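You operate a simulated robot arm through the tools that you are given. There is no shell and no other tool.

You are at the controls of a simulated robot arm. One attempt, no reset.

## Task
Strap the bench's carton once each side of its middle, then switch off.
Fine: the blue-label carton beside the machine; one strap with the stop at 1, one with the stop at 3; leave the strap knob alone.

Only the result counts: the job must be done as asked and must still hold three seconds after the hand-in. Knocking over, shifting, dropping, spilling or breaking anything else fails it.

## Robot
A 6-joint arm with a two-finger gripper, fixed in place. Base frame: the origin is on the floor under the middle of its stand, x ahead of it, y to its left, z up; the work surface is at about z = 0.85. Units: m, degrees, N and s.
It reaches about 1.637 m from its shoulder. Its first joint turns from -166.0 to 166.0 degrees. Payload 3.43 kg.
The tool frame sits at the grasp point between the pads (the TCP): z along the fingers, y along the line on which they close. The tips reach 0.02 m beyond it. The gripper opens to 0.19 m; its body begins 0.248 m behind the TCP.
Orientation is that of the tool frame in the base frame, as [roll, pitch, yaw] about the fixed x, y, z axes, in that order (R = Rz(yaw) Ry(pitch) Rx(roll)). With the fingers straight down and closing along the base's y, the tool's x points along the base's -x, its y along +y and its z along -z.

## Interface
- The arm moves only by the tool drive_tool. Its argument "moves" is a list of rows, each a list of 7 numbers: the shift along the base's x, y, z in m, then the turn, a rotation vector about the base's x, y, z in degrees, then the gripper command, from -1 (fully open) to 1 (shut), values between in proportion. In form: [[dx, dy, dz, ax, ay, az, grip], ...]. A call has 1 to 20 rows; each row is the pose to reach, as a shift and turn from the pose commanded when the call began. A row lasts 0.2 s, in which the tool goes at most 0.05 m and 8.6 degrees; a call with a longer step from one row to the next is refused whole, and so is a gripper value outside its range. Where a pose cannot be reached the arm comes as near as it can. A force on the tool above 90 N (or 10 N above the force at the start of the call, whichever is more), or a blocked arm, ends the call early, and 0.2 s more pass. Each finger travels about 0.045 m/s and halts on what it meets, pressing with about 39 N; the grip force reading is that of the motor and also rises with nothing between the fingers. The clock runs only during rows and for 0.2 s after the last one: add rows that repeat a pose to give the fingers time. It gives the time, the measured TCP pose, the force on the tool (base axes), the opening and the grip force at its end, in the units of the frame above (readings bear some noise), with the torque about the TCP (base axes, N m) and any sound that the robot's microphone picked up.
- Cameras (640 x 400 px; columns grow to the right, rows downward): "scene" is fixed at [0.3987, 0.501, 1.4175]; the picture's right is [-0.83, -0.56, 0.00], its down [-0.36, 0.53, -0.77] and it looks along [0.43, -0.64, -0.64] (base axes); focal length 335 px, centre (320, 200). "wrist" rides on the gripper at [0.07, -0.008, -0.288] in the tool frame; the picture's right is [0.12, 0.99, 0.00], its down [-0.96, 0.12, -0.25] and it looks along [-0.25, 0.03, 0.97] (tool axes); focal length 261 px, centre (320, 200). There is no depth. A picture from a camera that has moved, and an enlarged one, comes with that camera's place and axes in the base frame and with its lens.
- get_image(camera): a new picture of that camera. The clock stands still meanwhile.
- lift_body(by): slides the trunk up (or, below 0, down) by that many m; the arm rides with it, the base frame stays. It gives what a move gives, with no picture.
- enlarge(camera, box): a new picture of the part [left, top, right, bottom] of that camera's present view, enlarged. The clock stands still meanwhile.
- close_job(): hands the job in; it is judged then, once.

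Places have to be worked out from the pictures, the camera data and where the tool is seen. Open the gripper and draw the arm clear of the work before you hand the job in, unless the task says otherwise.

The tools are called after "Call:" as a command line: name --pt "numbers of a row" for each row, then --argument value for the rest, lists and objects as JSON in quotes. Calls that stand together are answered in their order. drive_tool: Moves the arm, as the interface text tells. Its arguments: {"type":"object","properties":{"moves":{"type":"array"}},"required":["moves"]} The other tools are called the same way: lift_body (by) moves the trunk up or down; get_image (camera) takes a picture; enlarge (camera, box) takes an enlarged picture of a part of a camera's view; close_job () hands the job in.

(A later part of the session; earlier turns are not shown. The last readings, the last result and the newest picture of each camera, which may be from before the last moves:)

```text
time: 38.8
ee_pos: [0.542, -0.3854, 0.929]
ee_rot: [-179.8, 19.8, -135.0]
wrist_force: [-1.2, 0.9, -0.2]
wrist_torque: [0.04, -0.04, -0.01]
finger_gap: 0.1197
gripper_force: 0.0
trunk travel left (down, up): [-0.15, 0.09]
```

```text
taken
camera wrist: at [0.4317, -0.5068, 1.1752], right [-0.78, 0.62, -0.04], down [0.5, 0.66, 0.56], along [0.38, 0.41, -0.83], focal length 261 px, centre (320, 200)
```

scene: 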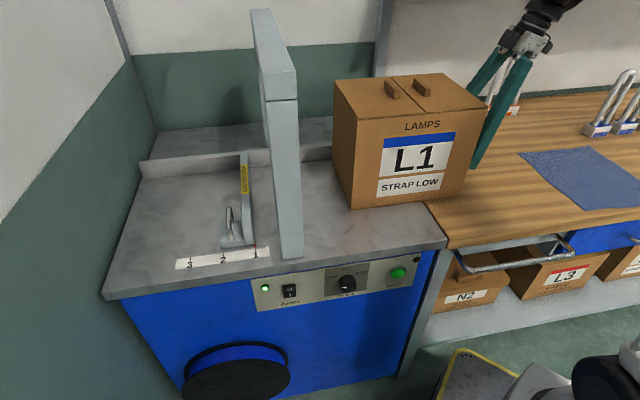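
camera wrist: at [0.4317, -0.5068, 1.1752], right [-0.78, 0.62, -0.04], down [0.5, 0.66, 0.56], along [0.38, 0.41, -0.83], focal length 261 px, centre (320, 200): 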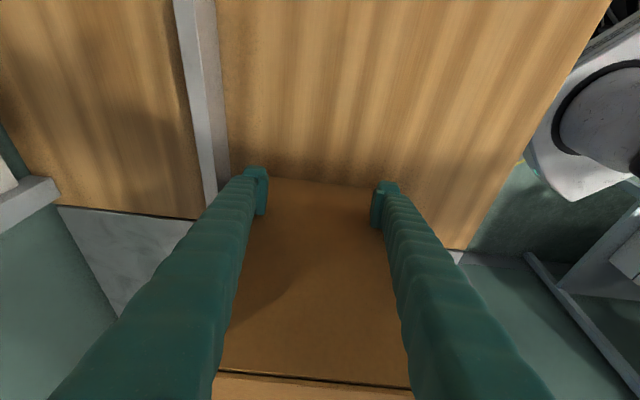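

Carton leading edge is at s≈0.443, w of the front face still -0.545, nicely parallel. I push another 0.21 m under the arch, stopping a little short of the stop.

Call:
drive_tool --pt "0.008 0.008 0 0 0 0 -0.26" --pt "0.018 0.018 0 0 0 0 -0.26" --pt "0.03 0.03 0 0 0 0 -0.26" --pt "0.042 0.042 0 0 0 0 -0.26" --pt "0.054 0.054 0 0 0 0 -0.26" --pt "0.066 0.066 0 0 0 0 -0.26" --pt "0.078 0.078 0 0 0 0 -0.26" --pt "0.09 0.09 0 0 0 0 -0.26" --pt "0.102 0.102 0 0 0 0 -0.26" --pt "0.114 0.114 0 0 0 0 -0.26" --pt "0.126 0.126 0 0 0 0 -0.26" --pt "0.138 0.138 0 0 0 0 -0.26" --pt "0.145 0.145 0 0 0 0 -0.26" --pt "0.15 0.15 0 0 0 0 -0.26"

Call:
get_image --camera "scene"

Call:
enlarge --camera "scene" --box '[200, 140, 340, 280]'

```text
time: 41.8
ee_pos: [0.6924, -0.2357, 0.9269]
ee_rot: [-179.8, 19.9, -135.1]
wrist_force: [-0.3, -1.2, -0.4]
wrist_torque: [0.0, -0.04, 0.06]
finger_gap: 0.1198
gripper_force: 0.1
trunk travel left (down, up): [-0.15, 0.09]
```

```text
taken
```

scene: 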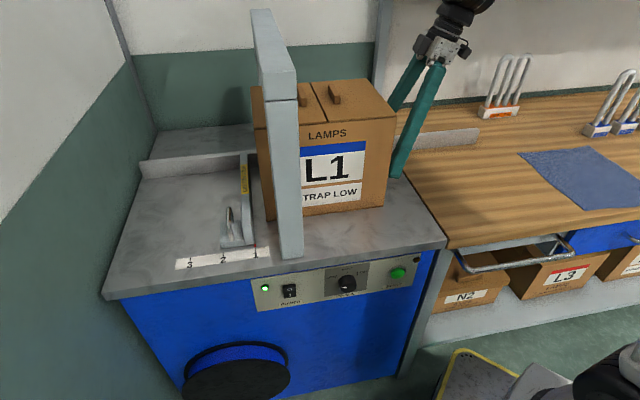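

```text
2.86 times, centred on (270, 210) of scene
camera zoom: at [0.3987, 0.501, 1.4175], right [-0.83, -0.56, 0.0], down [-0.36, 0.53, -0.77], along [0.43, -0.64, -0.64], focal length 958 px, centre (463, 171)
```

zoom: 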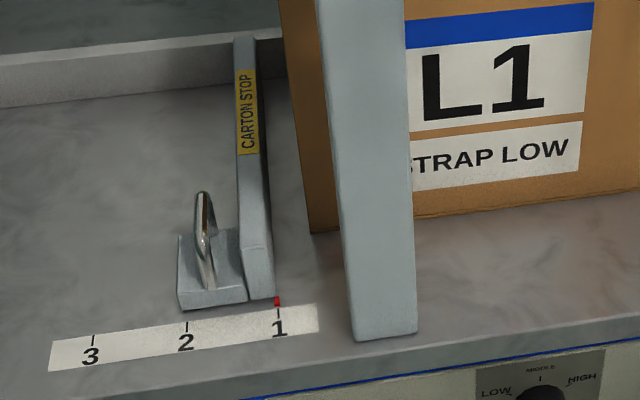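

About 0.03 m remain between the carton and the stop plate, and the pointer is still on 1. I creep forward in small steps.

Call:
drive_tool --pt "0.004 0.004 0 0 0 0 -0.26" --pt "0.008 0.008 0 0 0 0 -0.26" --pt "0.011 0.011 0 0 0 0 -0.26" --pt "0.014 0.014 0 0 0 0 -0.26"

Call:
enlarge --camera "scene" --box '[220, 150, 320, 270]'

```text
time: 42.8
ee_pos: [0.7071, -0.2215, 0.9289]
ee_rot: [-179.6, 19.8, -135.0]
wrist_force: [-0.4, -0.7, 1.3]
wrist_torque: [0.03, -0.02, -0.01]
finger_gap: 0.1201
gripper_force: 0.0
trunk travel left (down, up): [-0.15, 0.09]
```

```text
3.33 times, centred on (270, 210) of scene
camera zoom: at [0.3987, 0.501, 1.4175], right [-0.83, -0.56, 0.0], down [-0.36, 0.53, -0.77], along [0.43, -0.64, -0.64], focal length 1118 px, centre (487, 167)
```

zoom: 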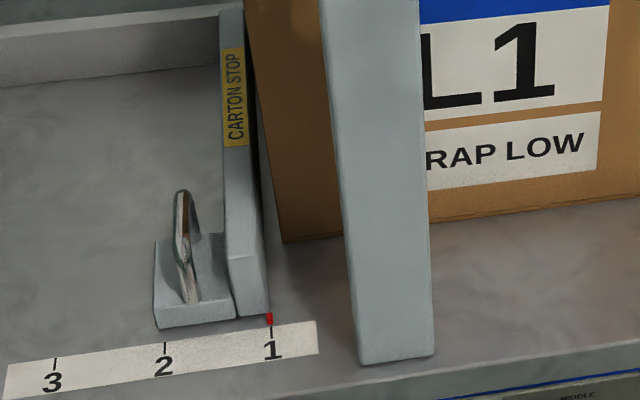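

Gap is now about 0.012 m. I advance 0.010 m more in millimetre steps and check for contact.

Call:
drive_tool --pt "0.002 0.002 0 0 0 0 -0.26" --pt "0.004 0.004 0 0 0 0 -0.26" --pt "0.0055 0.0055 0 0 0 0 -0.26" --pt "0.007 0.007 0 0 0 0 -0.26"

Call:
enlarge --camera "scene" --box '[230, 170, 300, 270]'

```text
time: 43.8
ee_pos: [0.7128, -0.2161, 0.928]
ee_rot: [-179.7, 19.7, -135.1]
wrist_force: [-2.6, -1.8, 0.8]
wrist_torque: [0.04, -0.02, 0.03]
finger_gap: 0.1198
gripper_force: 0.2
trunk travel left (down, up): [-0.15, 0.09]
```

```text
4.00 times, centred on (265, 220) of scene
camera zoom: at [0.3987, 0.501, 1.4175], right [-0.83, -0.56, 0.0], down [-0.36, 0.53, -0.77], along [0.43, -0.64, -0.64], focal length 1342 px, centre (540, 120)
```

zoom: 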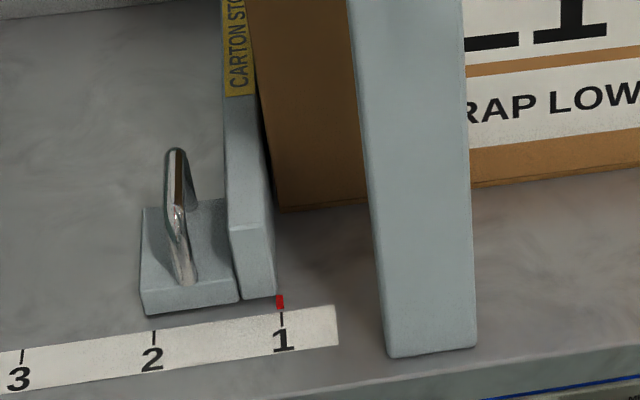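

The plate and carton look nearly touching, with a faint 3 N resistance. I go on 1 mm at a time.

Call:
drive_tool --pt "0.0007 0.0007 0 0 0 0 -0.26" --pt "0.0014 0.0014 0 0 0 0 -0.26" --pt "0.0021 0.0021 0 0 0 0 -0.26"

Call:
enlarge --camera "scene" --box '[245, 190, 295, 260]'

```text
time: 44.6
ee_pos: [0.7152, -0.2134, 0.9287]
ee_rot: [-179.8, 19.9, -135.1]
wrist_force: [-2.6, -1.7, 1.7]
wrist_torque: [0.02, -0.04, 0.01]
finger_gap: 0.1199
gripper_force: 0.1
trunk travel left (down, up): [-0.15, 0.09]
```

```text
5.71 times, centred on (270, 225) of scene
camera zoom: at [0.3987, 0.501, 1.4175], right [-0.83, -0.56, 0.0], down [-0.36, 0.53, -0.77], along [0.43, -0.64, -0.64], focal length 1917 px, centre (606, 57)
```

zoom: 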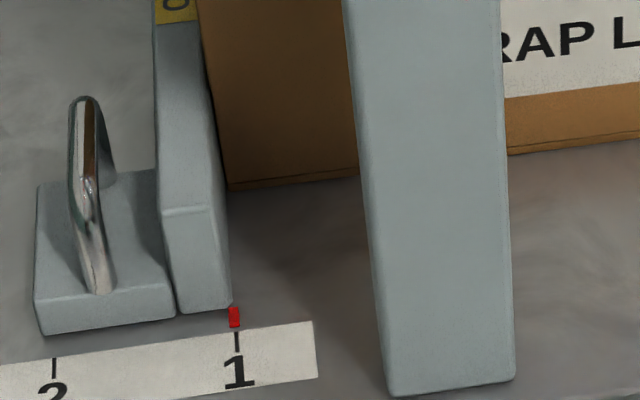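

Only about a millimetre gap is visible. I continue with 0.7 mm steps until resistance rises.

Call:
drive_tool --pt "0.0005 0.0005 0 0 0 0 -0.26" --pt "0.001 0.001 0 0 0 0 -0.26" --pt "0.0015 0.0015 0 0 0 0 -0.26"

Call:
enlarge --camera "scene" --box '[245, 190, 295, 260]'

```text
time: 45.4
ee_pos: [0.7166, -0.2124, 0.929]
ee_rot: [-179.7, 19.9, -135.1]
wrist_force: [-5.7, -6.8, 1.7]
wrist_torque: [0.12, 0.1, 0.41]
finger_gap: 0.1198
gripper_force: 0.3
trunk travel left (down, up): [-0.15, 0.09]
```

```text
5.71 times, centred on (270, 225) of scene
camera zoom: at [0.3987, 0.501, 1.4175], right [-0.83, -0.56, 0.0], down [-0.36, 0.53, -0.77], along [0.43, -0.64, -0.64], focal length 1917 px, centre (606, 57)
```

zoom: 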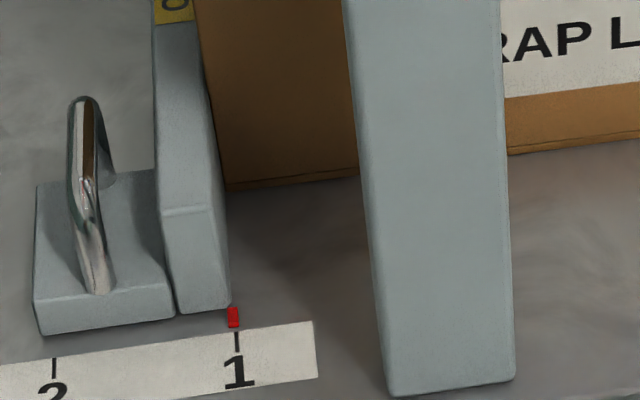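

Contact: about 9 N against the stop, with the pointer still on 1. I back the fingers off, rise and straighten up, leaving the carton where it is.

Call:
drive_tool --pt "-0.01 -0.01 0 0 0 0 -0.26" --pt "-0.03 -0.03 0 0 0 0 -0.26" --pt "-0.045 -0.045 0.02 0 0 0 -0.26" --pt "-0.05 -0.05 0.06 0 0 0 -0.26" --pt "-0.05 -0.05 0.1 0 0 0 -0.26" --pt "-0.05 -0.05 0.14 0 0 0 -0.26" --pt "-0.05 -0.05 0.18 0 0 0 -0.26" --pt "-0.05 -0.05 0.22 0 0 0 0" --pt "-0.05 -0.05 0.26 -4 4 0 0.3" --pt "-0.05 -0.05 0.3 -8 8 0 0.6" --pt "-0.05 -0.05 0.34 -12 12 0 1" --pt "-0.05 -0.05 0.37 -14.1 14.1 0 1"

Call:
get_image --camera "scene"

```text
time: 48.0
ee_pos: [0.6679, -0.2608, 1.2989]
ee_rot: [-179.6, -0.2, -135.1]
wrist_force: [0.5, 0.5, 0.0]
wrist_torque: [0.07, -0.04, 0.02]
finger_gap: 0.0165
gripper_force: 0.0
trunk travel left (down, up): [-0.15, 0.09]
```

```text
taken
```

scene: 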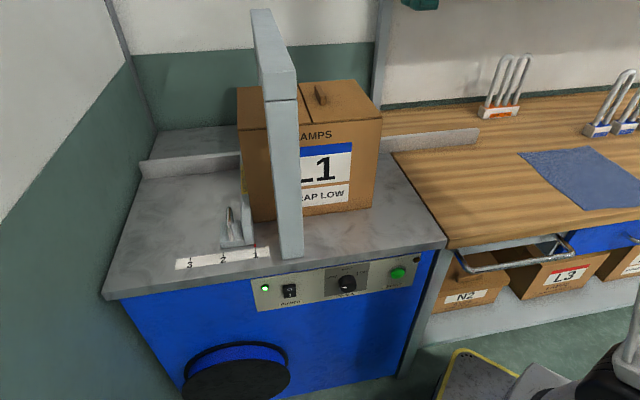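

The carton sits square against the stop. I carry the hand back to the front, turning it so the fingers will face the panel.

Call:
drive_tool --pt "-0.01 0.025 0 0 0 -4 1" --pt "-0.02 0.05 0 0 0 -12 1" --pt "-0.03 0.075 0 0 0 -20 1" --pt "-0.04 0.1 0 0 0 -28 1" --pt "-0.05 0.125 0 0 0 -36 1" --pt "-0.06 0.15 0 0 0 -44 1" --pt "-0.07 0.175 0 0 0 -52 1" --pt "-0.08 0.2 0 0 0 -60 1" --pt "-0.09 0.225 0 0 0 -68 1" --pt "-0.1 0.25 0 0 0 -76 1" --pt "-0.11 0.275 0 0 0 -84 1" --pt "-0.118 0.291 0 0 0 -90 1"

Call:
drive_tool --pt "-0.005 0.015 -0.02 -4 -4 0 1" --pt "-0.01 0.03 -0.05 -8 -8 0 1" --pt "-0.015 0.045 -0.08 -12 -12 0 1" --pt "-0.02 0.06 -0.11 -16 -16 0 1" --pt "-0.025 0.07 -0.14 -20 -20 0 1" --pt "-0.03 0.075 -0.17 -24 -24 0 1" --pt "-0.035 0.075 -0.2 -28 -28 0 1" --pt "-0.04 0.075 -0.23 -31.8 -31.8 0 1"

Call:
get_image --camera "wrist"

Call:
get_image --camera "scene"

```text
time: 50.6
ee_pos: [0.5477, 0.03, 1.3]
ee_rot: [-179.6, -0.1, 134.9]
wrist_force: [-0.5, 0.1, 0.4]
wrist_torque: [0.03, -0.01, -0.01]
finger_gap: 0.0
gripper_force: 34.6
trunk travel left (down, up): [-0.15, 0.09]
```

```text
time: 52.4
ee_pos: [0.5076, 0.1047, 1.0674]
ee_rot: [-179.9, 44.9, 134.8]
wrist_force: [-0.3, -1.3, -0.5]
wrist_torque: [0.12, -0.04, 0.08]
finger_gap: 0.0001
gripper_force: 33.8
trunk travel left (down, up): [-0.15, 0.09]
```

```text
taken
camera wrist: at [0.3231, 0.2777, 1.2227], right [0.65, 0.76, -0.09], down [0.44, -0.28, 0.85], along [0.62, -0.59, -0.51], focal length 261 px, centre (320, 200)
```

wrist: 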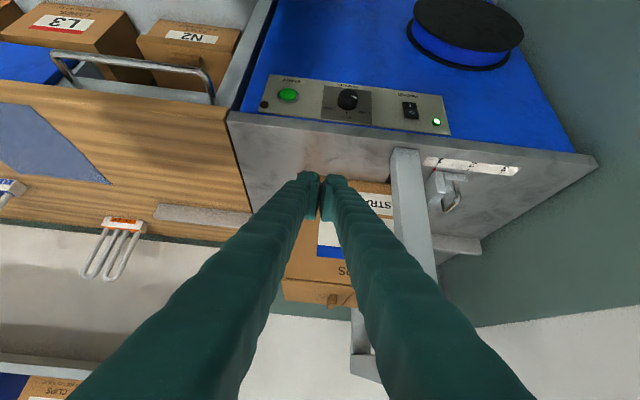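

```text
taken
```

scene: 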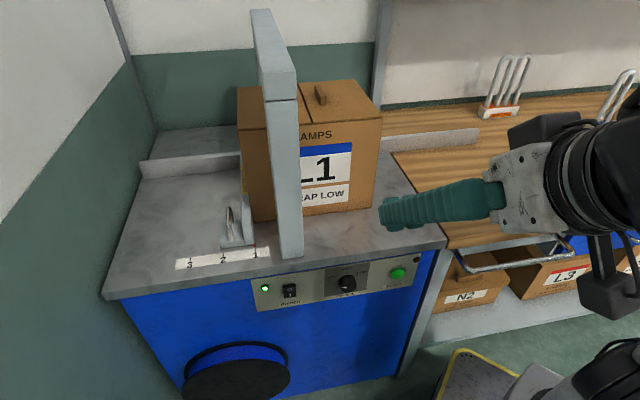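

The carton still stands against the stop. I lower to a pre-position in front of the START button (s≈0.342, z≈0.80), tilting to 60°.

Call:
drive_tool --pt "-0.008 -0.01 -0.03 -1.5 -1.5 0 1" --pt "-0.016 -0.02 -0.065 -3 -3 0 1" --pt "-0.024 -0.03 -0.1 -4.5 -4.5 0 1" --pt "-0.032 -0.04 -0.135 -6 -6 0 1" --pt "-0.04 -0.05 -0.17 -7.5 -7.5 0 1" --pt "-0.046 -0.06 -0.205 -9 -9 0 1" --pt "-0.053 -0.07 -0.24 -10.6 -10.6 0 1" --pt "-0.053 -0.075 -0.267 -10.6 -10.6 0 1" --pt "-0.053 -0.075 -0.267 -10.6 -10.6 0 1"

Call:
get_image --camera "wrist"

Call:
get_image --camera "scene"

```text
time: 54.4
ee_pos: [0.4841, 0.0832, 0.857]
ee_rot: [-179.6, 59.7, 134.8]
wrist_force: [-0.4, -0.6, 0.3]
wrist_torque: [0.01, 0.01, -0.02]
finger_gap: 0.0
gripper_force: 33.9
out of reach, approached as far as the arm can: row 6, 7, 8, 9
trunk travel left (down, up): [-0.15, 0.09]
```

```text
taken
camera wrist: at [0.2796, 0.2784, 0.941], right [0.67, 0.74, -0.11], down [0.28, -0.11, 0.95], along [0.69, -0.66, -0.28], focal length 261 px, centre (320, 200)
```

wrist: 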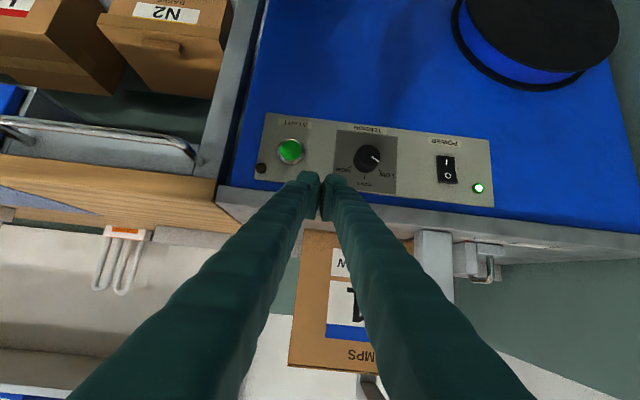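

```text
taken
```

scene: 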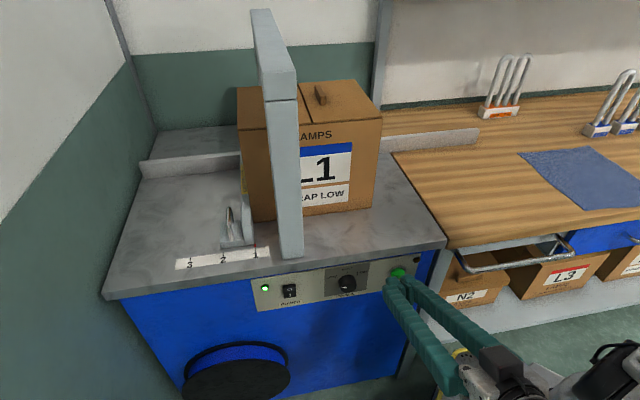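

That pose is too close to the robot's base. I'll swing the hand 35° about the vertical so the wrist lies farther out, and press the button obliquely.

Call:
drive_tool --pt "0 0 0 0 0 -7 1" --pt "0 0 0 0 0 -14 1" --pt "0 0 0 0 0 -21 1" --pt "0 0 0 0 0 -28 1" --pt "0 0 0 0 0 -35 1" --pt "0 -0.01 -0.03 0 0 -35 1" --pt "0 -0.02 -0.06 0 0 -35 1" --pt "0 -0.03 -0.09 0 0 -35 1" --pt "-0.002 -0.038 -0.11 0 0 -35 1" --pt "-0.002 -0.038 -0.125 0 0 -35 1" --pt "-0.002 -0.038 -0.125 0 0 -35 1"

Call:
get_image --camera "wrist"

Call:
get_image --camera "scene"

```text
time: 56.8
ee_pos: [0.4836, 0.0442, 0.73]
ee_rot: [-179.8, 59.8, 99.9]
wrist_force: [1.0, -0.1, 0.1]
wrist_torque: [0.01, -0.01, -0.01]
finger_gap: 0.0
gripper_force: 34.5
trunk travel left (down, up): [-0.15, 0.09]
```

```text
taken
camera wrist: at [0.4261, 0.3218, 0.8137], right [0.97, 0.23, -0.1], down [0.16, -0.25, 0.96], along [0.19, -0.94, -0.27], focal length 261 px, centre (320, 200)
```

wrist: 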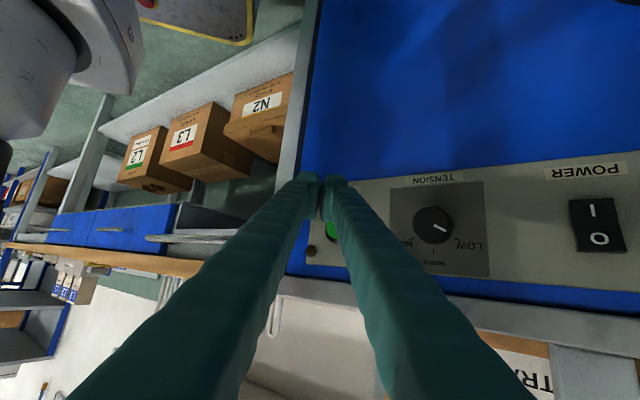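

```text
taken
```

scene: 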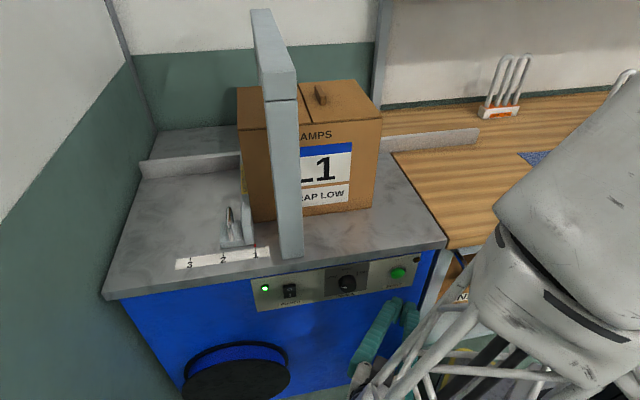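

This pose is reachable. I enlarge the scene view to compare tips and button before pressing.

Call:
enlarge --camera "scene" --box '[340, 240, 460, 340]'

Call:
enlarge --camera "wrist" --box '[270, 150, 430, 270]'

```text
4.00 times, centred on (400, 290) of scene
camera zoom: at [0.3987, 0.501, 1.4175], right [-0.83, -0.56, 0.0], down [-0.36, 0.53, -0.77], along [0.43, -0.64, -0.64], focal length 1342 px, centre (0, -160)
```

zoom: 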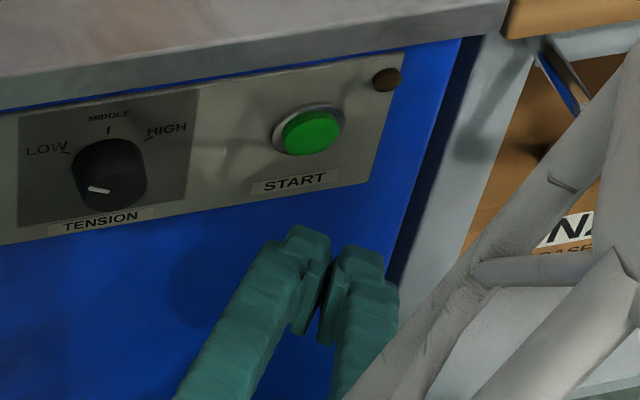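

```text
3.33 times, centred on (350, 210) of wrist
camera zoom: at [0.4261, 0.3218, 0.8137], right [0.97, 0.23, -0.1], down [0.16, -0.25, 0.96], along [0.19, -0.94, -0.27], focal length 869 px, centre (220, 167)
```

zoom: 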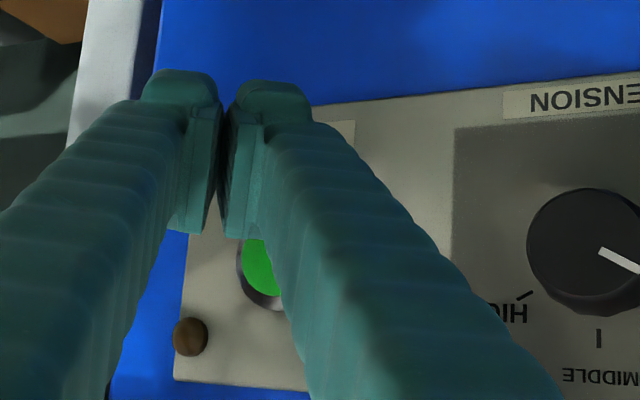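

Projecting the advance, the leading tip would land slightly low and right of the button, so I raise 10 mm, shift 8 mm, and press along the finger direction until it clicks.

Call:
drive_tool --pt "0.006 0.006 0.01 0 0 0 1" --pt "0.009 -0.009 0.01 0 0 0 1" --pt "0.0113 -0.0236 0.01 0 0 0 1" --pt "0.013 -0.0335 0.01 0 0 0 1" --pt "0.0137 -0.037 0.01 0 0 0 1"

Call:
enlarge --camera "scene" --box '[340, 240, 460, 340]'

```text
time: 58.0
ee_pos: [0.4983, 0.0063, 0.7413]
ee_rot: [-179.8, 59.8, 100.0]
wrist_force: [-0.9, -0.4, -0.2]
wrist_torque: [-0.02, 0.06, 0.04]
finger_gap: 0.0
gripper_force: 34.4
trunk travel left (down, up): [-0.15, 0.09]
```

```text
4.00 times, centred on (400, 290) of scene
camera zoom: at [0.3987, 0.501, 1.4175], right [-0.83, -0.56, 0.0], down [-0.36, 0.53, -0.77], along [0.43, -0.64, -0.64], focal length 1342 px, centre (0, -160)
```

zoom: 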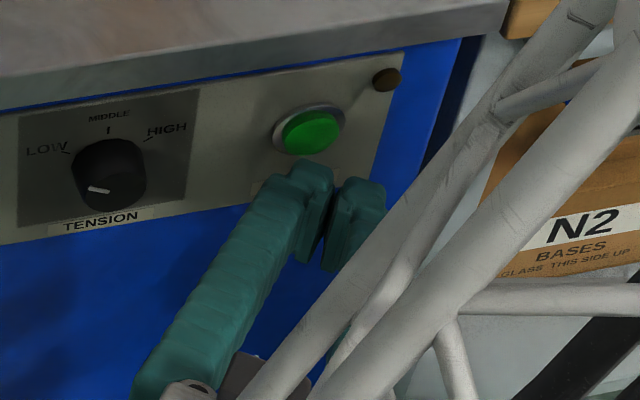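

The leading tip is about 2 cm short and lined up with the button. I press on in 4 mm steps.

Call:
drive_tool --pt "0.0007 -0.004 0 0 0 0 1" --pt "0.0014 -0.008 0 0 0 0 1" --pt "0.0021 -0.012 0 0 0 0 1" --pt "0.0028 -0.016 0 0 0 0 1" --pt "0.0033 -0.019 0 0 0 0 1" --pt "0.0038 -0.022 0 0 0 0 1"

Call:
enlarge --camera "scene" --box '[340, 240, 460, 340]'

```text
time: 59.4
ee_pos: [0.5019, -0.0143, 0.7414]
ee_rot: [-179.7, 59.9, 99.9]
wrist_force: [-0.2, -0.2, -0.7]
wrist_torque: [0.01, 0.01, -0.02]
finger_gap: 0.0
gripper_force: 34.6
trunk travel left (down, up): [-0.15, 0.09]
```

```text
4.00 times, centred on (400, 290) of scene
camera zoom: at [0.3987, 0.501, 1.4175], right [-0.83, -0.56, 0.0], down [-0.36, 0.53, -0.77], along [0.43, -0.64, -0.64], focal length 1342 px, centre (0, -160)
```

zoom: 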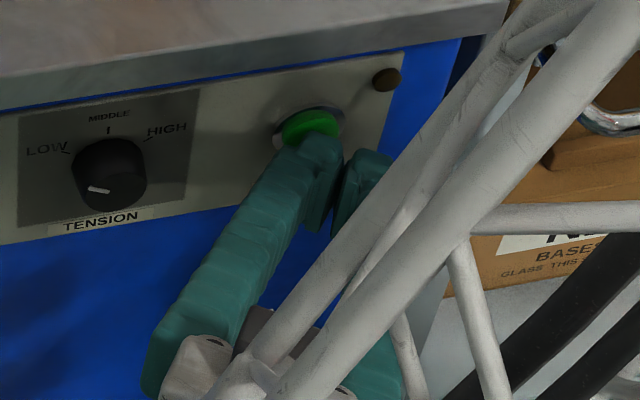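

Almost touching, over the lower half of the cap. I raise 4 mm and keep pressing.

Call:
drive_tool --pt "0.0004 -0.002 0.004 0 0 0 1" --pt "0.0009 -0.005 0.004 0 0 0 1" --pt "0.0014 -0.008 0.004 0 0 0 1" --pt "0.0018 -0.0105 0.004 0 0 0 1" --pt "0.0022 -0.013 0.004 0 0 0 1"

Call:
enlarge --camera "scene" --box '[340, 240, 460, 340]'

Call:
get_image --camera "scene"

```text
time: 60.6
ee_pos: [0.5038, -0.0275, 0.745]
ee_rot: [-179.9, 59.8, 100.0]
wrist_force: [-1.1, 2.5, 0.3]
wrist_torque: [-0.05, -0.05, 0.1]
finger_gap: 0.0
gripper_force: 34.4
trunk travel left (down, up): [-0.15, 0.09]
heard: click
```

```text
4.00 times, centred on (400, 290) of scene
camera zoom: at [0.3987, 0.501, 1.4175], right [-0.83, -0.56, 0.0], down [-0.36, 0.53, -0.77], along [0.43, -0.64, -0.64], focal length 1342 px, centre (0, -160)
```

zoom: 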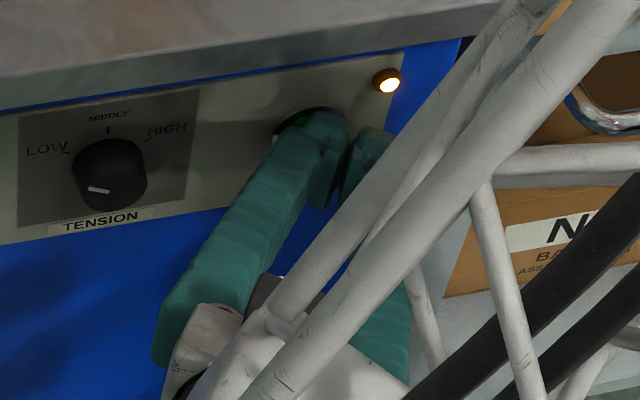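

```text
taken
```

scene: 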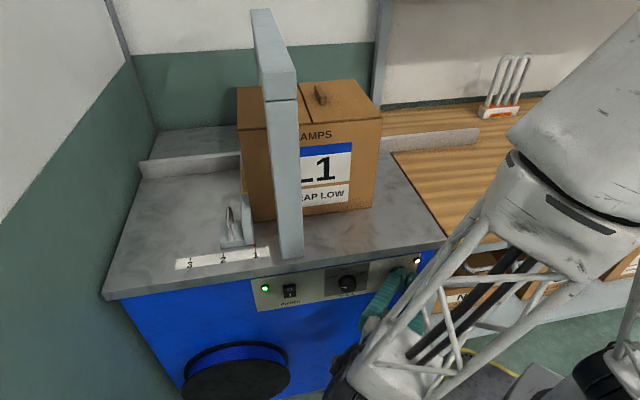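

Click heard and the amber lamp is lit: the strapping cycle is running. I release the button, back straight out and wait.

Call:
drive_tool --pt "-0.003 0.015 0 0 0 0 1" --pt "-0.007 0.04 0 0 0 0 1" --pt "-0.012 0.069 0 0 0 0 1" --pt "-0.012 0.069 0 0 0 0 1" --pt "-0.012 0.069 0 0 0 0 1" --pt "-0.012 0.069 0 0 0 0 1"

Call:
get_image --camera "scene"

```text
time: 62.0
ee_pos: [0.4919, 0.0418, 0.7459]
ee_rot: [-179.9, 59.8, 99.8]
wrist_force: [-0.1, 0.2, -0.2]
wrist_torque: [-0.01, 0.01, 0.04]
finger_gap: 0.0
gripper_force: 34.9
trunk travel left (down, up): [-0.15, 0.09]
```

```text
taken
```

scene: 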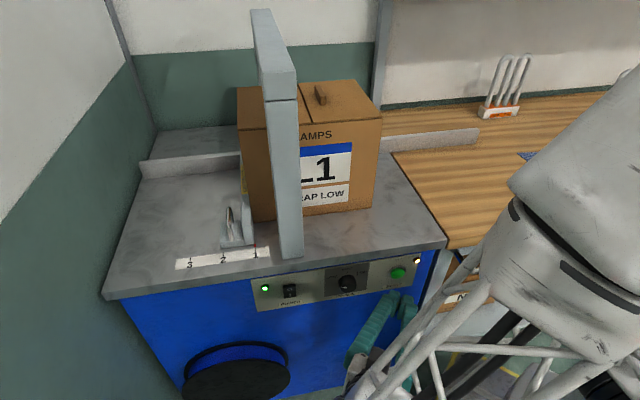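

The lamp near START is still lit, so the cycle is still going. I wait in place.

Call:
drive_tool --pt "0 0 0 0 0 0 1" --pt "0 0 0 0 0 0 1" --pt "0 0 0 0 0 0 1" --pt "0 0 0 0 0 0 1" --pt "0 0 0 0 0 0 1" --pt "0 0 0 0 0 0 1" --pt "0 0 0 0 0 0 1" --pt "0 0 0 0 0 0 1" --pt "0 0 0 0 0 0 1" --pt "0 0 0 0 0 0 1"

Call:
get_image --camera "scene"

```text
time: 64.2
ee_pos: [0.4915, 0.0425, 0.7465]
ee_rot: [-179.8, 59.7, 100.0]
wrist_force: [1.2, 0.4, 0.7]
wrist_torque: [0.04, -0.01, 0.0]
finger_gap: 0.0
gripper_force: 34.3
trunk travel left (down, up): [-0.15, 0.09]
```

```text
taken
```

scene: 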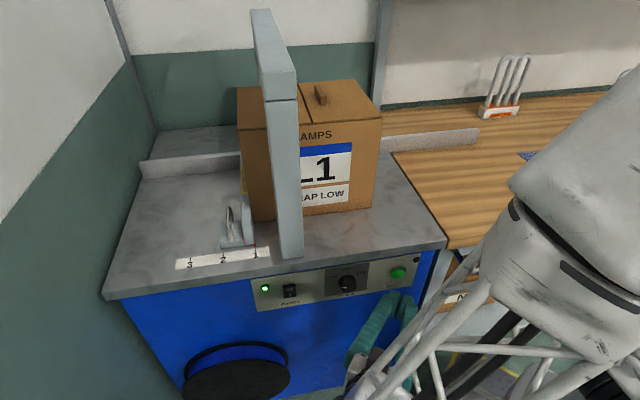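

The amber lamp is out again. I enlarge the carton around the arch to look for the strap.

Call:
enlarge --camera "scene" --box '[225, 70, 395, 270]'

Call:
enlarge --camera "scene" --box '[240, 240, 450, 320]'

```text
2.00 times, centred on (310, 170) of scene
camera zoom: at [0.3987, 0.501, 1.4175], right [-0.83, -0.56, 0.0], down [-0.36, 0.53, -0.77], along [0.43, -0.64, -0.64], focal length 671 px, centre (340, 260)
```

zoom: 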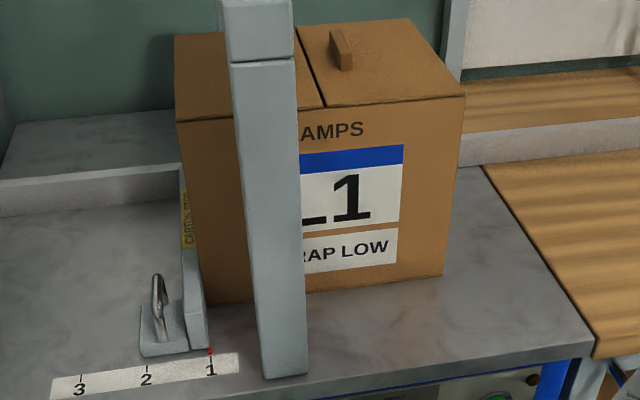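

```text
3.05 times, centred on (345, 280) of scene
camera zoom: at [0.3987, 0.501, 1.4175], right [-0.83, -0.56, 0.0], down [-0.36, 0.53, -0.77], along [0.43, -0.64, -0.64], focal length 1022 px, centre (244, -44)
```

zoom: 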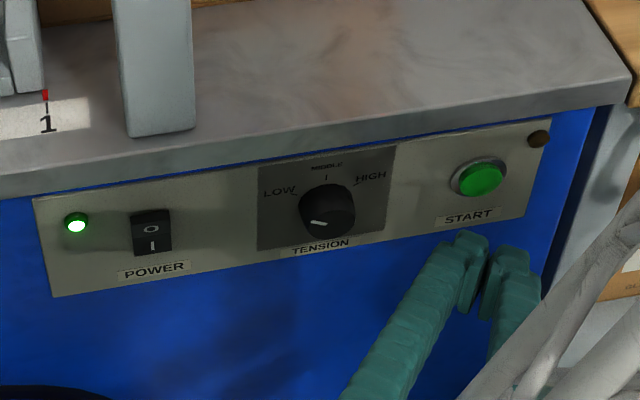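

The strap itself would be hidden behind the arch leg; I'll verify once the carton moves. Now I rise and return to the carton-stop handle to set it to 3.

Call:
drive_tool --pt "-0.01 0.015 0.02 0 0 0 1" --pt "-0.01 0.025 0.05 0 0 0 1" --pt "0.0 0.045 0.08 0 0 3 1" --pt "0.02 0.07 0.11 0 0 8 1" --pt "0.045 0.095 0.14 0 0 13 0.8" --pt "0.07 0.12 0.17 0 0 18 0.6" --pt "0.1 0.145 0.2 0 0 23 0.4" --pt "0.13 0.17 0.23 0 0 28 0.26" --pt "0.16 0.195 0.26 0 0 32 0.26" --pt "0.19 0.22 0.3 0 0 35 0.26" --pt "0.221 0.245 0.34 0 0 35 0.26"

Call:
drive_tool --pt "0 0 0 4 4 0 0.26" --pt "0 0 0 8 8 0 0.26" --pt "0 0 0 10.6 10.6 0 0.26" --pt "0 0 0 10.6 10.6 0 0.26"

Call:
get_image --camera "wrist"

Call:
get_image --camera "scene"

```text
refused: row 10 steps farther than a row can; nothing moved
```

```text
time: 65.2
ee_pos: [0.4899, 0.0413, 0.7453]
ee_rot: [-167.1, 46.7, 110.1]
wrist_force: [-0.1, 0.0, -0.2]
wrist_torque: [-0.02, -0.02, 0.01]
finger_gap: 0.0703
gripper_force: 0.0
trunk travel left (down, up): [-0.15, 0.09]
```

```text
taken
camera wrist: at [0.4555, 0.2989, 0.8878], right [0.94, 0.26, -0.24], down [0.33, -0.41, 0.85], along [0.12, -0.87, -0.47], focal length 261 px, centre (320, 200)
```

wrist: 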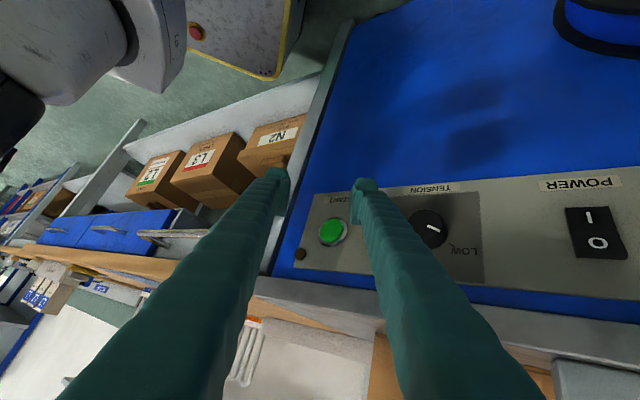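

```text
taken
```

scene: 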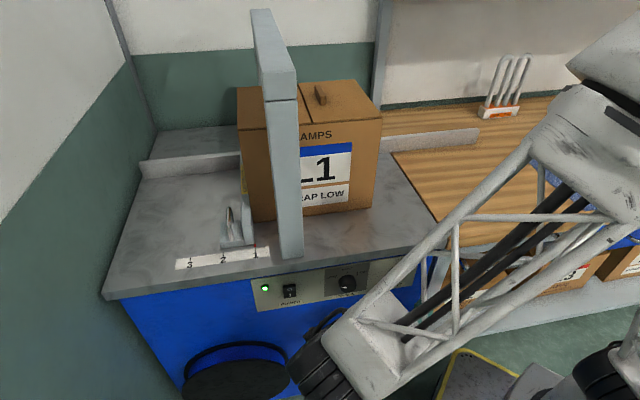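

The first call was refused for one long step and only the tilt ran; nothing was touched. I undo that tilt while backing away from the panel, then continue.

Call:
drive_tool --pt "-0.01 0.02 0.01 -3 -3 0 0.26" --pt "-0.015 0.04 0.03 -6 -6 0 0.26" --pt "-0.01 0.055 0.06 -9 -9 0 0.26" --pt "0.0 0.065 0.09 -10.6 -10.6 0 0.26"

```text
time: 66.2
ee_pos: [0.4923, 0.1052, 0.8362]
ee_rot: [-179.8, 60.0, 99.8]
wrist_force: [0.0, -0.1, -0.1]
wrist_torque: [0.02, 0.01, 0.0]
finger_gap: 0.0701
gripper_force: 0.0
trunk travel left (down, up): [-0.15, 0.09]
```

Orientation is restored. Now I move up and along the front toward the stop handle, turning back to face the machine squarely.

Call:
drive_tool --pt "0.01 0.025 0.025 0 0 3.5 0.26" --pt "0.03 0.045 0.05 0 0 7 0.26" --pt "0.052 0.063 0.075 0 0 10.5 0.26" --pt "0.075 0.08 0.1 0 0 14 0.26" --pt "0.098 0.097 0.125 0 0 17.5 0.26" --pt "0.121 0.114 0.15 0 0 21 0.26" --pt "0.145 0.131 0.175 0 0 24.5 0.26" --pt "0.17 0.148 0.2 0 0 28 0.26" --pt "0.195 0.165 0.225 0 0 31.5 0.26" --pt "0.22 0.182 0.25 0 0 35 0.26" --pt "0.22 0.182 0.25 0 0 35 0.26"

```text
time: 68.6
ee_pos: [0.712, 0.2911, 1.085]
ee_rot: [-179.7, 59.8, 135.0]
wrist_force: [0.3, -0.2, -0.3]
wrist_torque: [0.0, -0.01, 0.01]
finger_gap: 0.0702
gripper_force: 0.0
trunk travel left (down, up): [-0.15, 0.09]
```

In place at tilt 60°; I bring the tilt to 45° and look through the wrist camera.

Call:
drive_tool --pt "0 -0.001 0 4 4 0 0.26" --pt "0 -0.003 0 8 8 0 0.26" --pt "0 -0.004 0 10.6 10.6 0 0.26" --pt "0 -0.004 0 10.6 10.6 0 0.26"

Call:
get_image --camera "wrist"

Call:
enlarge --camera "wrist" --box '[180, 110, 420, 330]'

```text
time: 69.6
ee_pos: [0.7115, 0.2843, 1.0851]
ee_rot: [-179.7, 44.8, 135.0]
wrist_force: [0.5, -0.4, 0.9]
wrist_torque: [0.03, 0.0, 0.0]
finger_gap: 0.0703
gripper_force: 0.1
trunk travel left (down, up): [-0.15, 0.09]
```

```text
taken
camera wrist: at [0.5275, 0.4581, 1.2397], right [0.65, 0.76, -0.09], down [0.44, -0.28, 0.85], along [0.62, -0.59, -0.51], focal length 261 px, centre (320, 200)
```

wrist: 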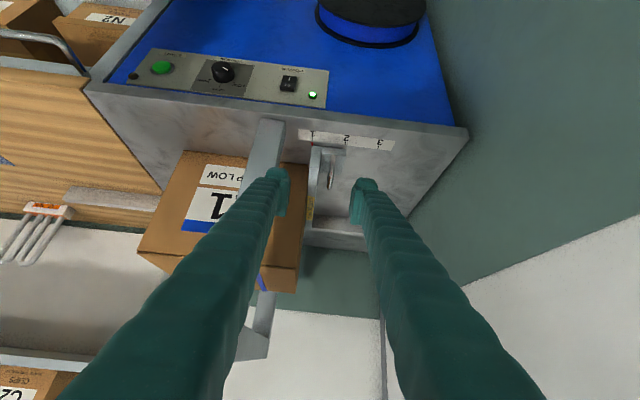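

```text
1.82 times, centred on (300, 220) of wrist
camera zoom: at [0.5275, 0.4581, 1.2397], right [0.65, 0.76, -0.09], down [0.44, -0.28, 0.85], along [0.62, -0.59, -0.51], focal length 474 px, centre (356, 164)
```

zoom: 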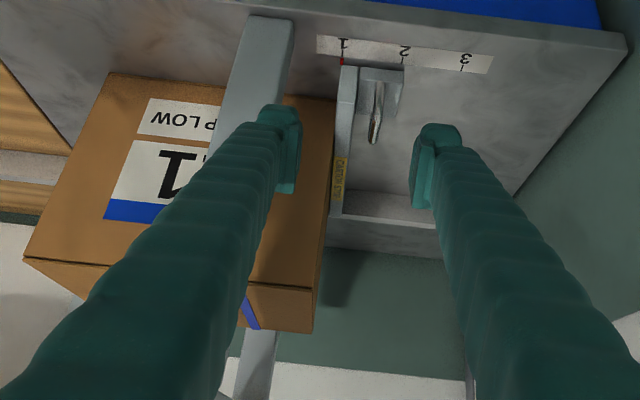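

A blue strap is now visible across the carton's top, so the first strap is on. I go in along the fingers to straddle the stop plate and handle again, keeping outside the carton's front face.

Call:
drive_tool --pt "0.022 -0.018 -0.027 0 0 0 0.26" --pt "0.045 -0.04 -0.057 0 0 0 0.26" --pt "0.068 -0.063 -0.089 0 0 0 0.26" --pt "0.091 -0.086 -0.122 0 0 0 0.26" --pt "0.112 -0.107 -0.15 0 0 0 0.26" --pt "0.126 -0.121 -0.17 0 0 0 0.26" --pt "0.1305 -0.1257 -0.1765 0 0 0 0.26" --pt "0.1305 -0.1257 -0.1765 0 0 0 0.26"

Call:
enlarge --camera "wrist" --box '[220, 100, 420, 280]'

```text
time: 71.4
ee_pos: [0.8437, 0.1597, 0.9091]
ee_rot: [-179.9, 44.9, 135.0]
wrist_force: [-0.3, -0.4, 0.2]
wrist_torque: [0.0, -0.04, 0.02]
finger_gap: 0.0702
gripper_force: 0.0
trunk travel left (down, up): [-0.15, 0.09]
```

```text
2.22 times, centred on (320, 190) of wrist
camera zoom: at [0.6596, 0.3326, 1.0632], right [0.65, 0.76, -0.09], down [0.44, -0.28, 0.85], along [0.62, -0.59, -0.51], focal length 579 px, centre (320, 222)
```

zoom: 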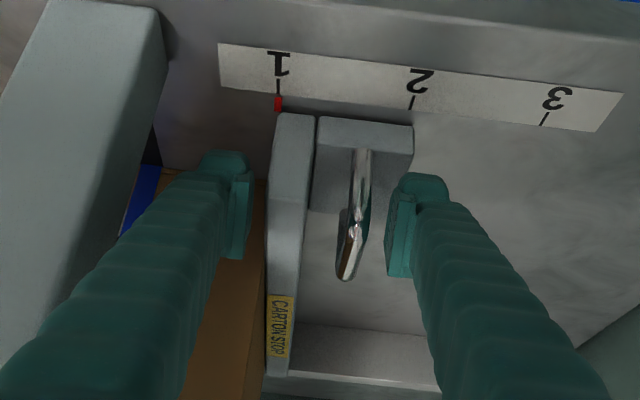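

The fingers straddle the stop again, with the blue strap visible on the carton's front face. I close the grip and slide the stop 0.14 m toward mark 3.

Call:
drive_tool --pt "0 0 0 0 0 0 0.5" --pt "0 0 0 0 0 0 1" --pt "0 0 0 0 0 0 1" --pt "0 0 0 0 0 0 1" --pt "0.003 0.003 0 0 0 0 1" --pt "0.009 0.009 0 0 0 0 1" --pt "0.018 0.018 0 0 0 0 1" --pt "0.028 0.028 0 0 0 0 1" --pt "0.038 0.038 0 0 0 0 1" --pt "0.048 0.048 0 0 0 0 1" --pt "0.058 0.058 0 0 0 0 1" --pt "0.068 0.068 0 0 0 0 1" --pt "0.078 0.078 0 0 0 0 1" --pt "0.086 0.086 0 0 0 0 1" --pt "0.09 0.09 0 0 0 0 1" --pt "0.09 0.09 0 0 0 0 1"

Call:
enlarge --camera "wrist" --box '[220, 100, 420, 280]'

Call:
get_image --camera "wrist"

```text
time: 74.8
ee_pos: [0.9334, 0.2486, 0.9084]
ee_rot: [-179.7, 44.7, 134.9]
wrist_force: [2.5, -2.8, -11.6]
wrist_torque: [-0.82, 0.52, -0.33]
finger_gap: 0.052
gripper_force: 45.4
trunk travel left (down, up): [-0.15, 0.09]
```

```text
2.22 times, centred on (320, 190) of wrist
camera zoom: at [0.749, 0.4218, 1.0632], right [0.65, 0.76, -0.09], down [0.44, -0.28, 0.85], along [0.62, -0.59, -0.51], focal length 579 px, centre (320, 222)
```

zoom: 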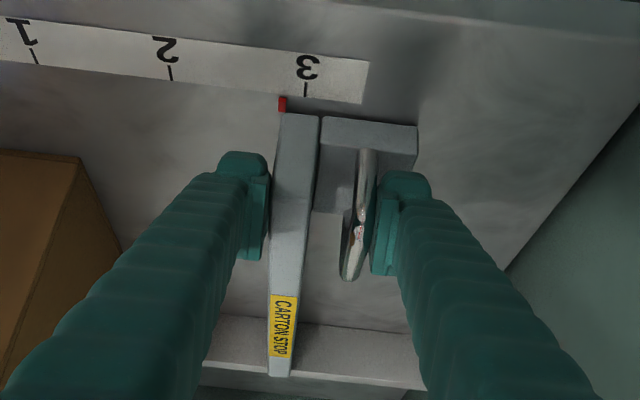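

```text
taken
camera wrist: at [0.749, 0.4218, 1.0632], right [0.65, 0.76, -0.09], down [0.44, -0.28, 0.85], along [0.62, -0.59, -0.51], focal length 261 px, centre (320, 200)
```

wrist: 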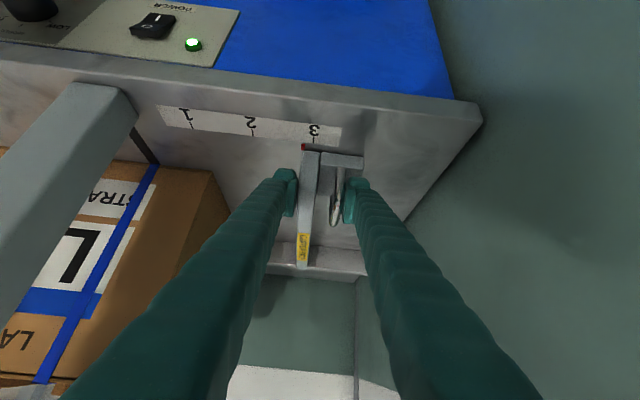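

The stop has come 0.127 m and the pointer is about 0.0125 m short of mark 3. I finish the slide.

Call:
drive_tool --pt "0.004 0.004 0 0 0 0 1" --pt "0.007 0.007 0 0 0 0 1" --pt "0.0088 0.0088 0 0 0 0 1" --pt "0.0088 0.0088 0 0 0 0 1"

Call:
enlarge --camera "wrist" --box '[260, 100, 380, 190]'

```text
time: 75.8
ee_pos: [0.9401, 0.2571, 0.909]
ee_rot: [-179.7, 44.8, 134.9]
wrist_force: [2.2, -5.5, -9.7]
wrist_torque: [-0.64, 0.56, -0.52]
finger_gap: 0.0522
gripper_force: 45.0
trunk travel left (down, up): [-0.15, 0.09]
```

```text
4.44 times, centred on (320, 145) of wrist
camera zoom: at [0.7572, 0.43, 1.0633], right [0.65, 0.76, -0.09], down [0.44, -0.28, 0.85], along [0.62, -0.59, -0.51], focal length 1158 px, centre (320, 444)
```

zoom: 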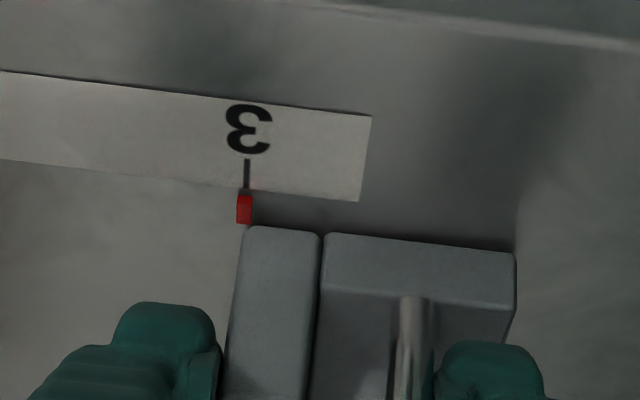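

The pointer is exactly on mark 3. I release and draw back along the fingers.

Call:
drive_tool --pt "0 0 0 0 0 0 0.4" --pt "0 0 0 0 0 0 0.2" --pt "0 0 0 0 0 0 0.2" --pt "-0.01 0.01 0.014 0 0 0 0.2" --pt "-0.03 0.03 0.042 0 0 0 0.2" --pt "-0.05 0.05 0.07 0 0 0 0.2" --pt "-0.07 0.07 0.098 0 0 0 0.2" --pt "-0.09 0.09 0.126 0 0 0 0.2" --pt "-0.11 0.11 0.154 0 0 0 0.2" --pt "-0.13 0.13 0.18 0 0 0 0.2"

Call:
enlarge --camera "wrist" --box '[140, 90, 420, 290]'

```text
time: 78.0
ee_pos: [0.8112, 0.3857, 1.0869]
ee_rot: [-179.7, 44.9, 135.0]
wrist_force: [0.0, -0.3, -0.3]
wrist_torque: [0.03, 0.08, -0.03]
finger_gap: 0.0755
gripper_force: 0.1
trunk travel left (down, up): [-0.15, 0.09]
```

```text
2.00 times, centred on (280, 190) of wrist
camera zoom: at [0.6273, 0.5591, 1.2423], right [0.65, 0.76, -0.09], down [0.44, -0.28, 0.85], along [0.62, -0.59, -0.51], focal length 521 px, centre (400, 220)
```

zoom: 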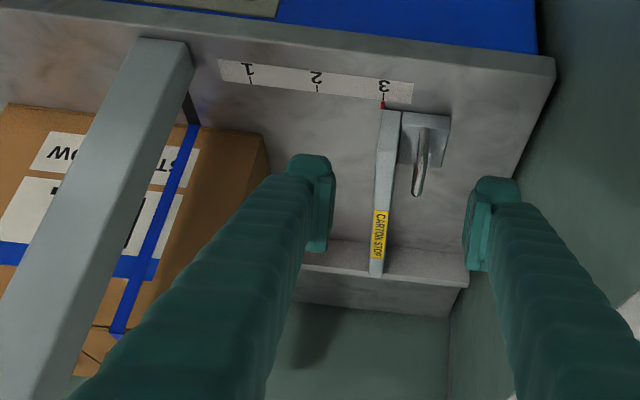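

Stop at 3 and released, with the first strap seen wrapped round the carton. I straighten up and move toward the bench side again.

Call:
drive_tool --pt "-0.025 -0.02 0.018 3.2 3.2 0 0" --pt "-0.05 -0.043 0.036 6.4 6.4 0 -0.1" --pt "-0.076 -0.067 0.054 9.6 9.6 0 -0.26" --pt "-0.102 -0.091 0.072 12.8 12.8 0 -0.26" --pt "-0.128 -0.115 0.09 16 16 0 -0.26" --pt "-0.154 -0.139 0.108 19.2 19.2 0 -0.26" --pt "-0.18 -0.163 0.126 22.4 22.4 0 -0.26" --pt "-0.206 -0.187 0.144 25.6 25.6 0 -0.26" --pt "-0.232 -0.211 0.162 28.8 28.8 0 -0.26" --pt "-0.259 -0.233 0.18 31.8 31.8 0 -0.26"

Call:
get_image --camera "scene"

```text
time: 80.2
ee_pos: [0.5533, 0.1532, 1.2699]
ee_rot: [-179.8, -0.2, 134.9]
wrist_force: [0.1, -0.1, -0.3]
wrist_torque: [-0.18, 0.04, 0.01]
finger_gap: 0.1198
gripper_force: 0.0
trunk travel left (down, up): [-0.15, 0.09]
```

```text
taken
```

scene: 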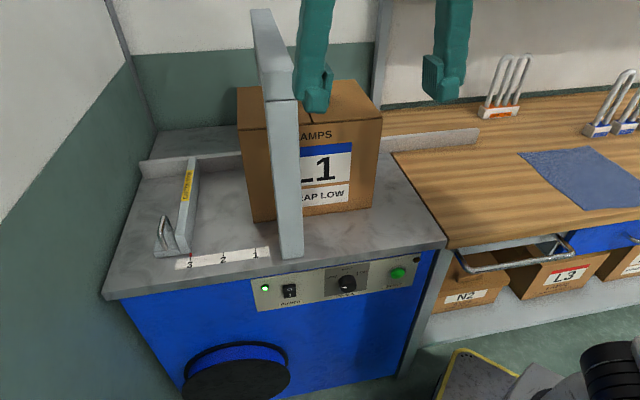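

I turn the hand 90° and carry it to behind the carton's trailing face at z≈1.30.

Call:
drive_tool --pt "0.0 -0.02 0.01 0 0 7.5 -0.26" --pt "0.0 -0.05 0.02 0 0 15 -0.26" --pt "0.0 -0.08 0.03 0 0 22.5 -0.26" --pt "0.0 -0.112 0.03 0 0 30 -0.26" --pt "0.0 -0.145 0.03 0 0 37.5 -0.26" --pt "0.005 -0.18 0.03 0 0 45 -0.26" --pt "0.015 -0.215 0.03 0 0 52.5 -0.26" --pt "0.03 -0.25 0.03 0 0 60 -0.26" --pt "0.05 -0.285 0.03 0 0 67.5 -0.26" --pt "0.07 -0.32 0.03 0 0 75 -0.26" --pt "0.09 -0.355 0.03 0 0 82.5 -0.26" --pt "0.11 -0.385 0.03 0 0 90 -0.26" --pt "0.1225 -0.405 0.03 0 0 90 -0.26" --pt "0.1225 -0.405 0.03 0 0 90 -0.26"

Call:
get_image --camera "wrist"

```text
time: 83.2
ee_pos: [0.675, -0.2515, 1.2978]
ee_rot: [-179.6, -0.1, -135.0]
wrist_force: [0.5, -0.4, 0.3]
wrist_torque: [-0.03, 0.02, 0.02]
finger_gap: 0.1197
gripper_force: 0.1
trunk travel left (down, up): [-0.15, 0.09]
```

```text
taken
camera wrist: at [0.6296, -0.3053, 1.5858], right [-0.79, 0.62, -0.01], down [0.6, 0.76, 0.24], along [0.16, 0.19, -0.97], focal length 261 px, centre (320, 200)
```

wrist: 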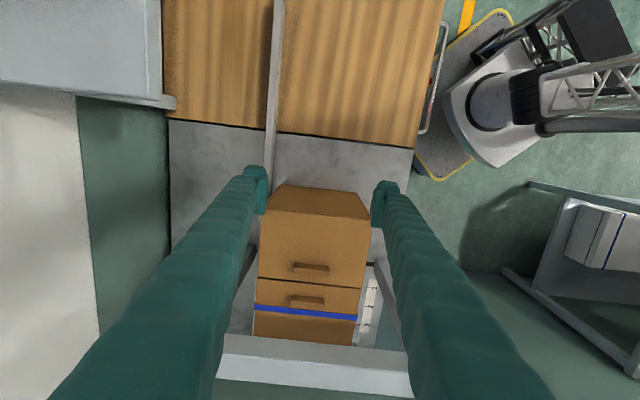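

The strap shows on the carton top just past its middle. I tilt 20° and descend behind the trailing face as before.

Call:
drive_tool --pt "0 0 -0.02 4 -4 0 -0.26" --pt "0 0 -0.06 8 -8 0 -0.26" --pt "0 0 -0.1 12 -12 0 -0.26" --pt "0 0 -0.14 14.1 -14.1 0 -0.26" --pt "0 0 -0.18 14.1 -14.1 0 -0.26" --pt "0 0 -0.22 14.1 -14.1 0 -0.26" --pt "0 0 -0.26 14.1 -14.1 0 -0.26" --pt "0 0 -0.3 14.1 -14.1 0 -0.26" --pt "0 0 -0.34 14.1 -14.1 0 -0.26" --pt "0 0 -0.368 14.1 -14.1 0 -0.26" --pt "0 0 -0.368 14.1 -14.1 0 -0.26"

Call:
get_image --camera "scene"

Call:
get_image --camera "wrist"

```text
time: 85.6
ee_pos: [0.6734, -0.2505, 0.9299]
ee_rot: [-179.6, 19.8, -135.1]
wrist_force: [-0.1, 0.1, -0.2]
wrist_torque: [-0.02, -0.03, 0.02]
finger_gap: 0.1198
gripper_force: 0.1
trunk travel left (down, up): [-0.15, 0.09]
```

```text
taken
```

scene: 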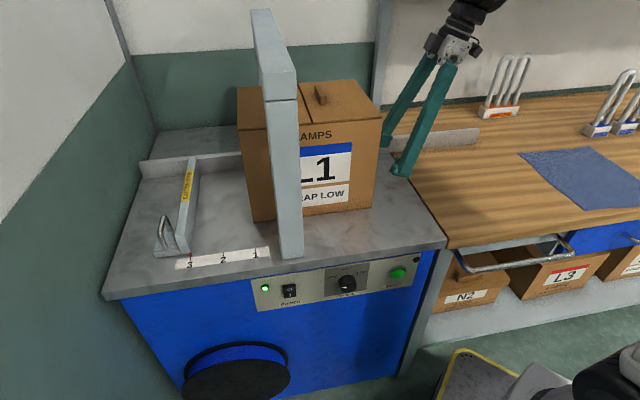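

```text
taken
camera wrist: at [0.5621, -0.3715, 1.1772], right [-0.78, 0.62, -0.04], down [0.5, 0.66, 0.56], along [0.38, 0.41, -0.83], focal length 261 px, centre (320, 200)
```

wrist: 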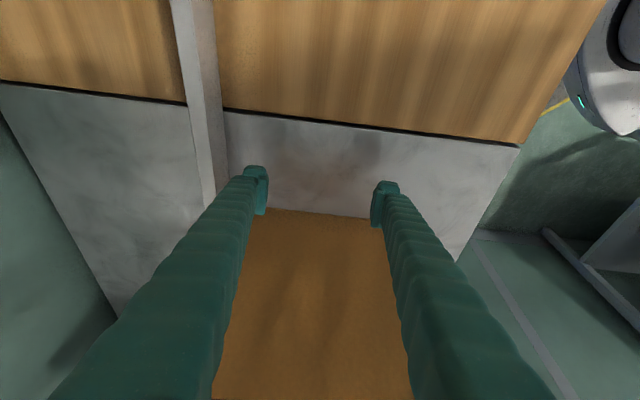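

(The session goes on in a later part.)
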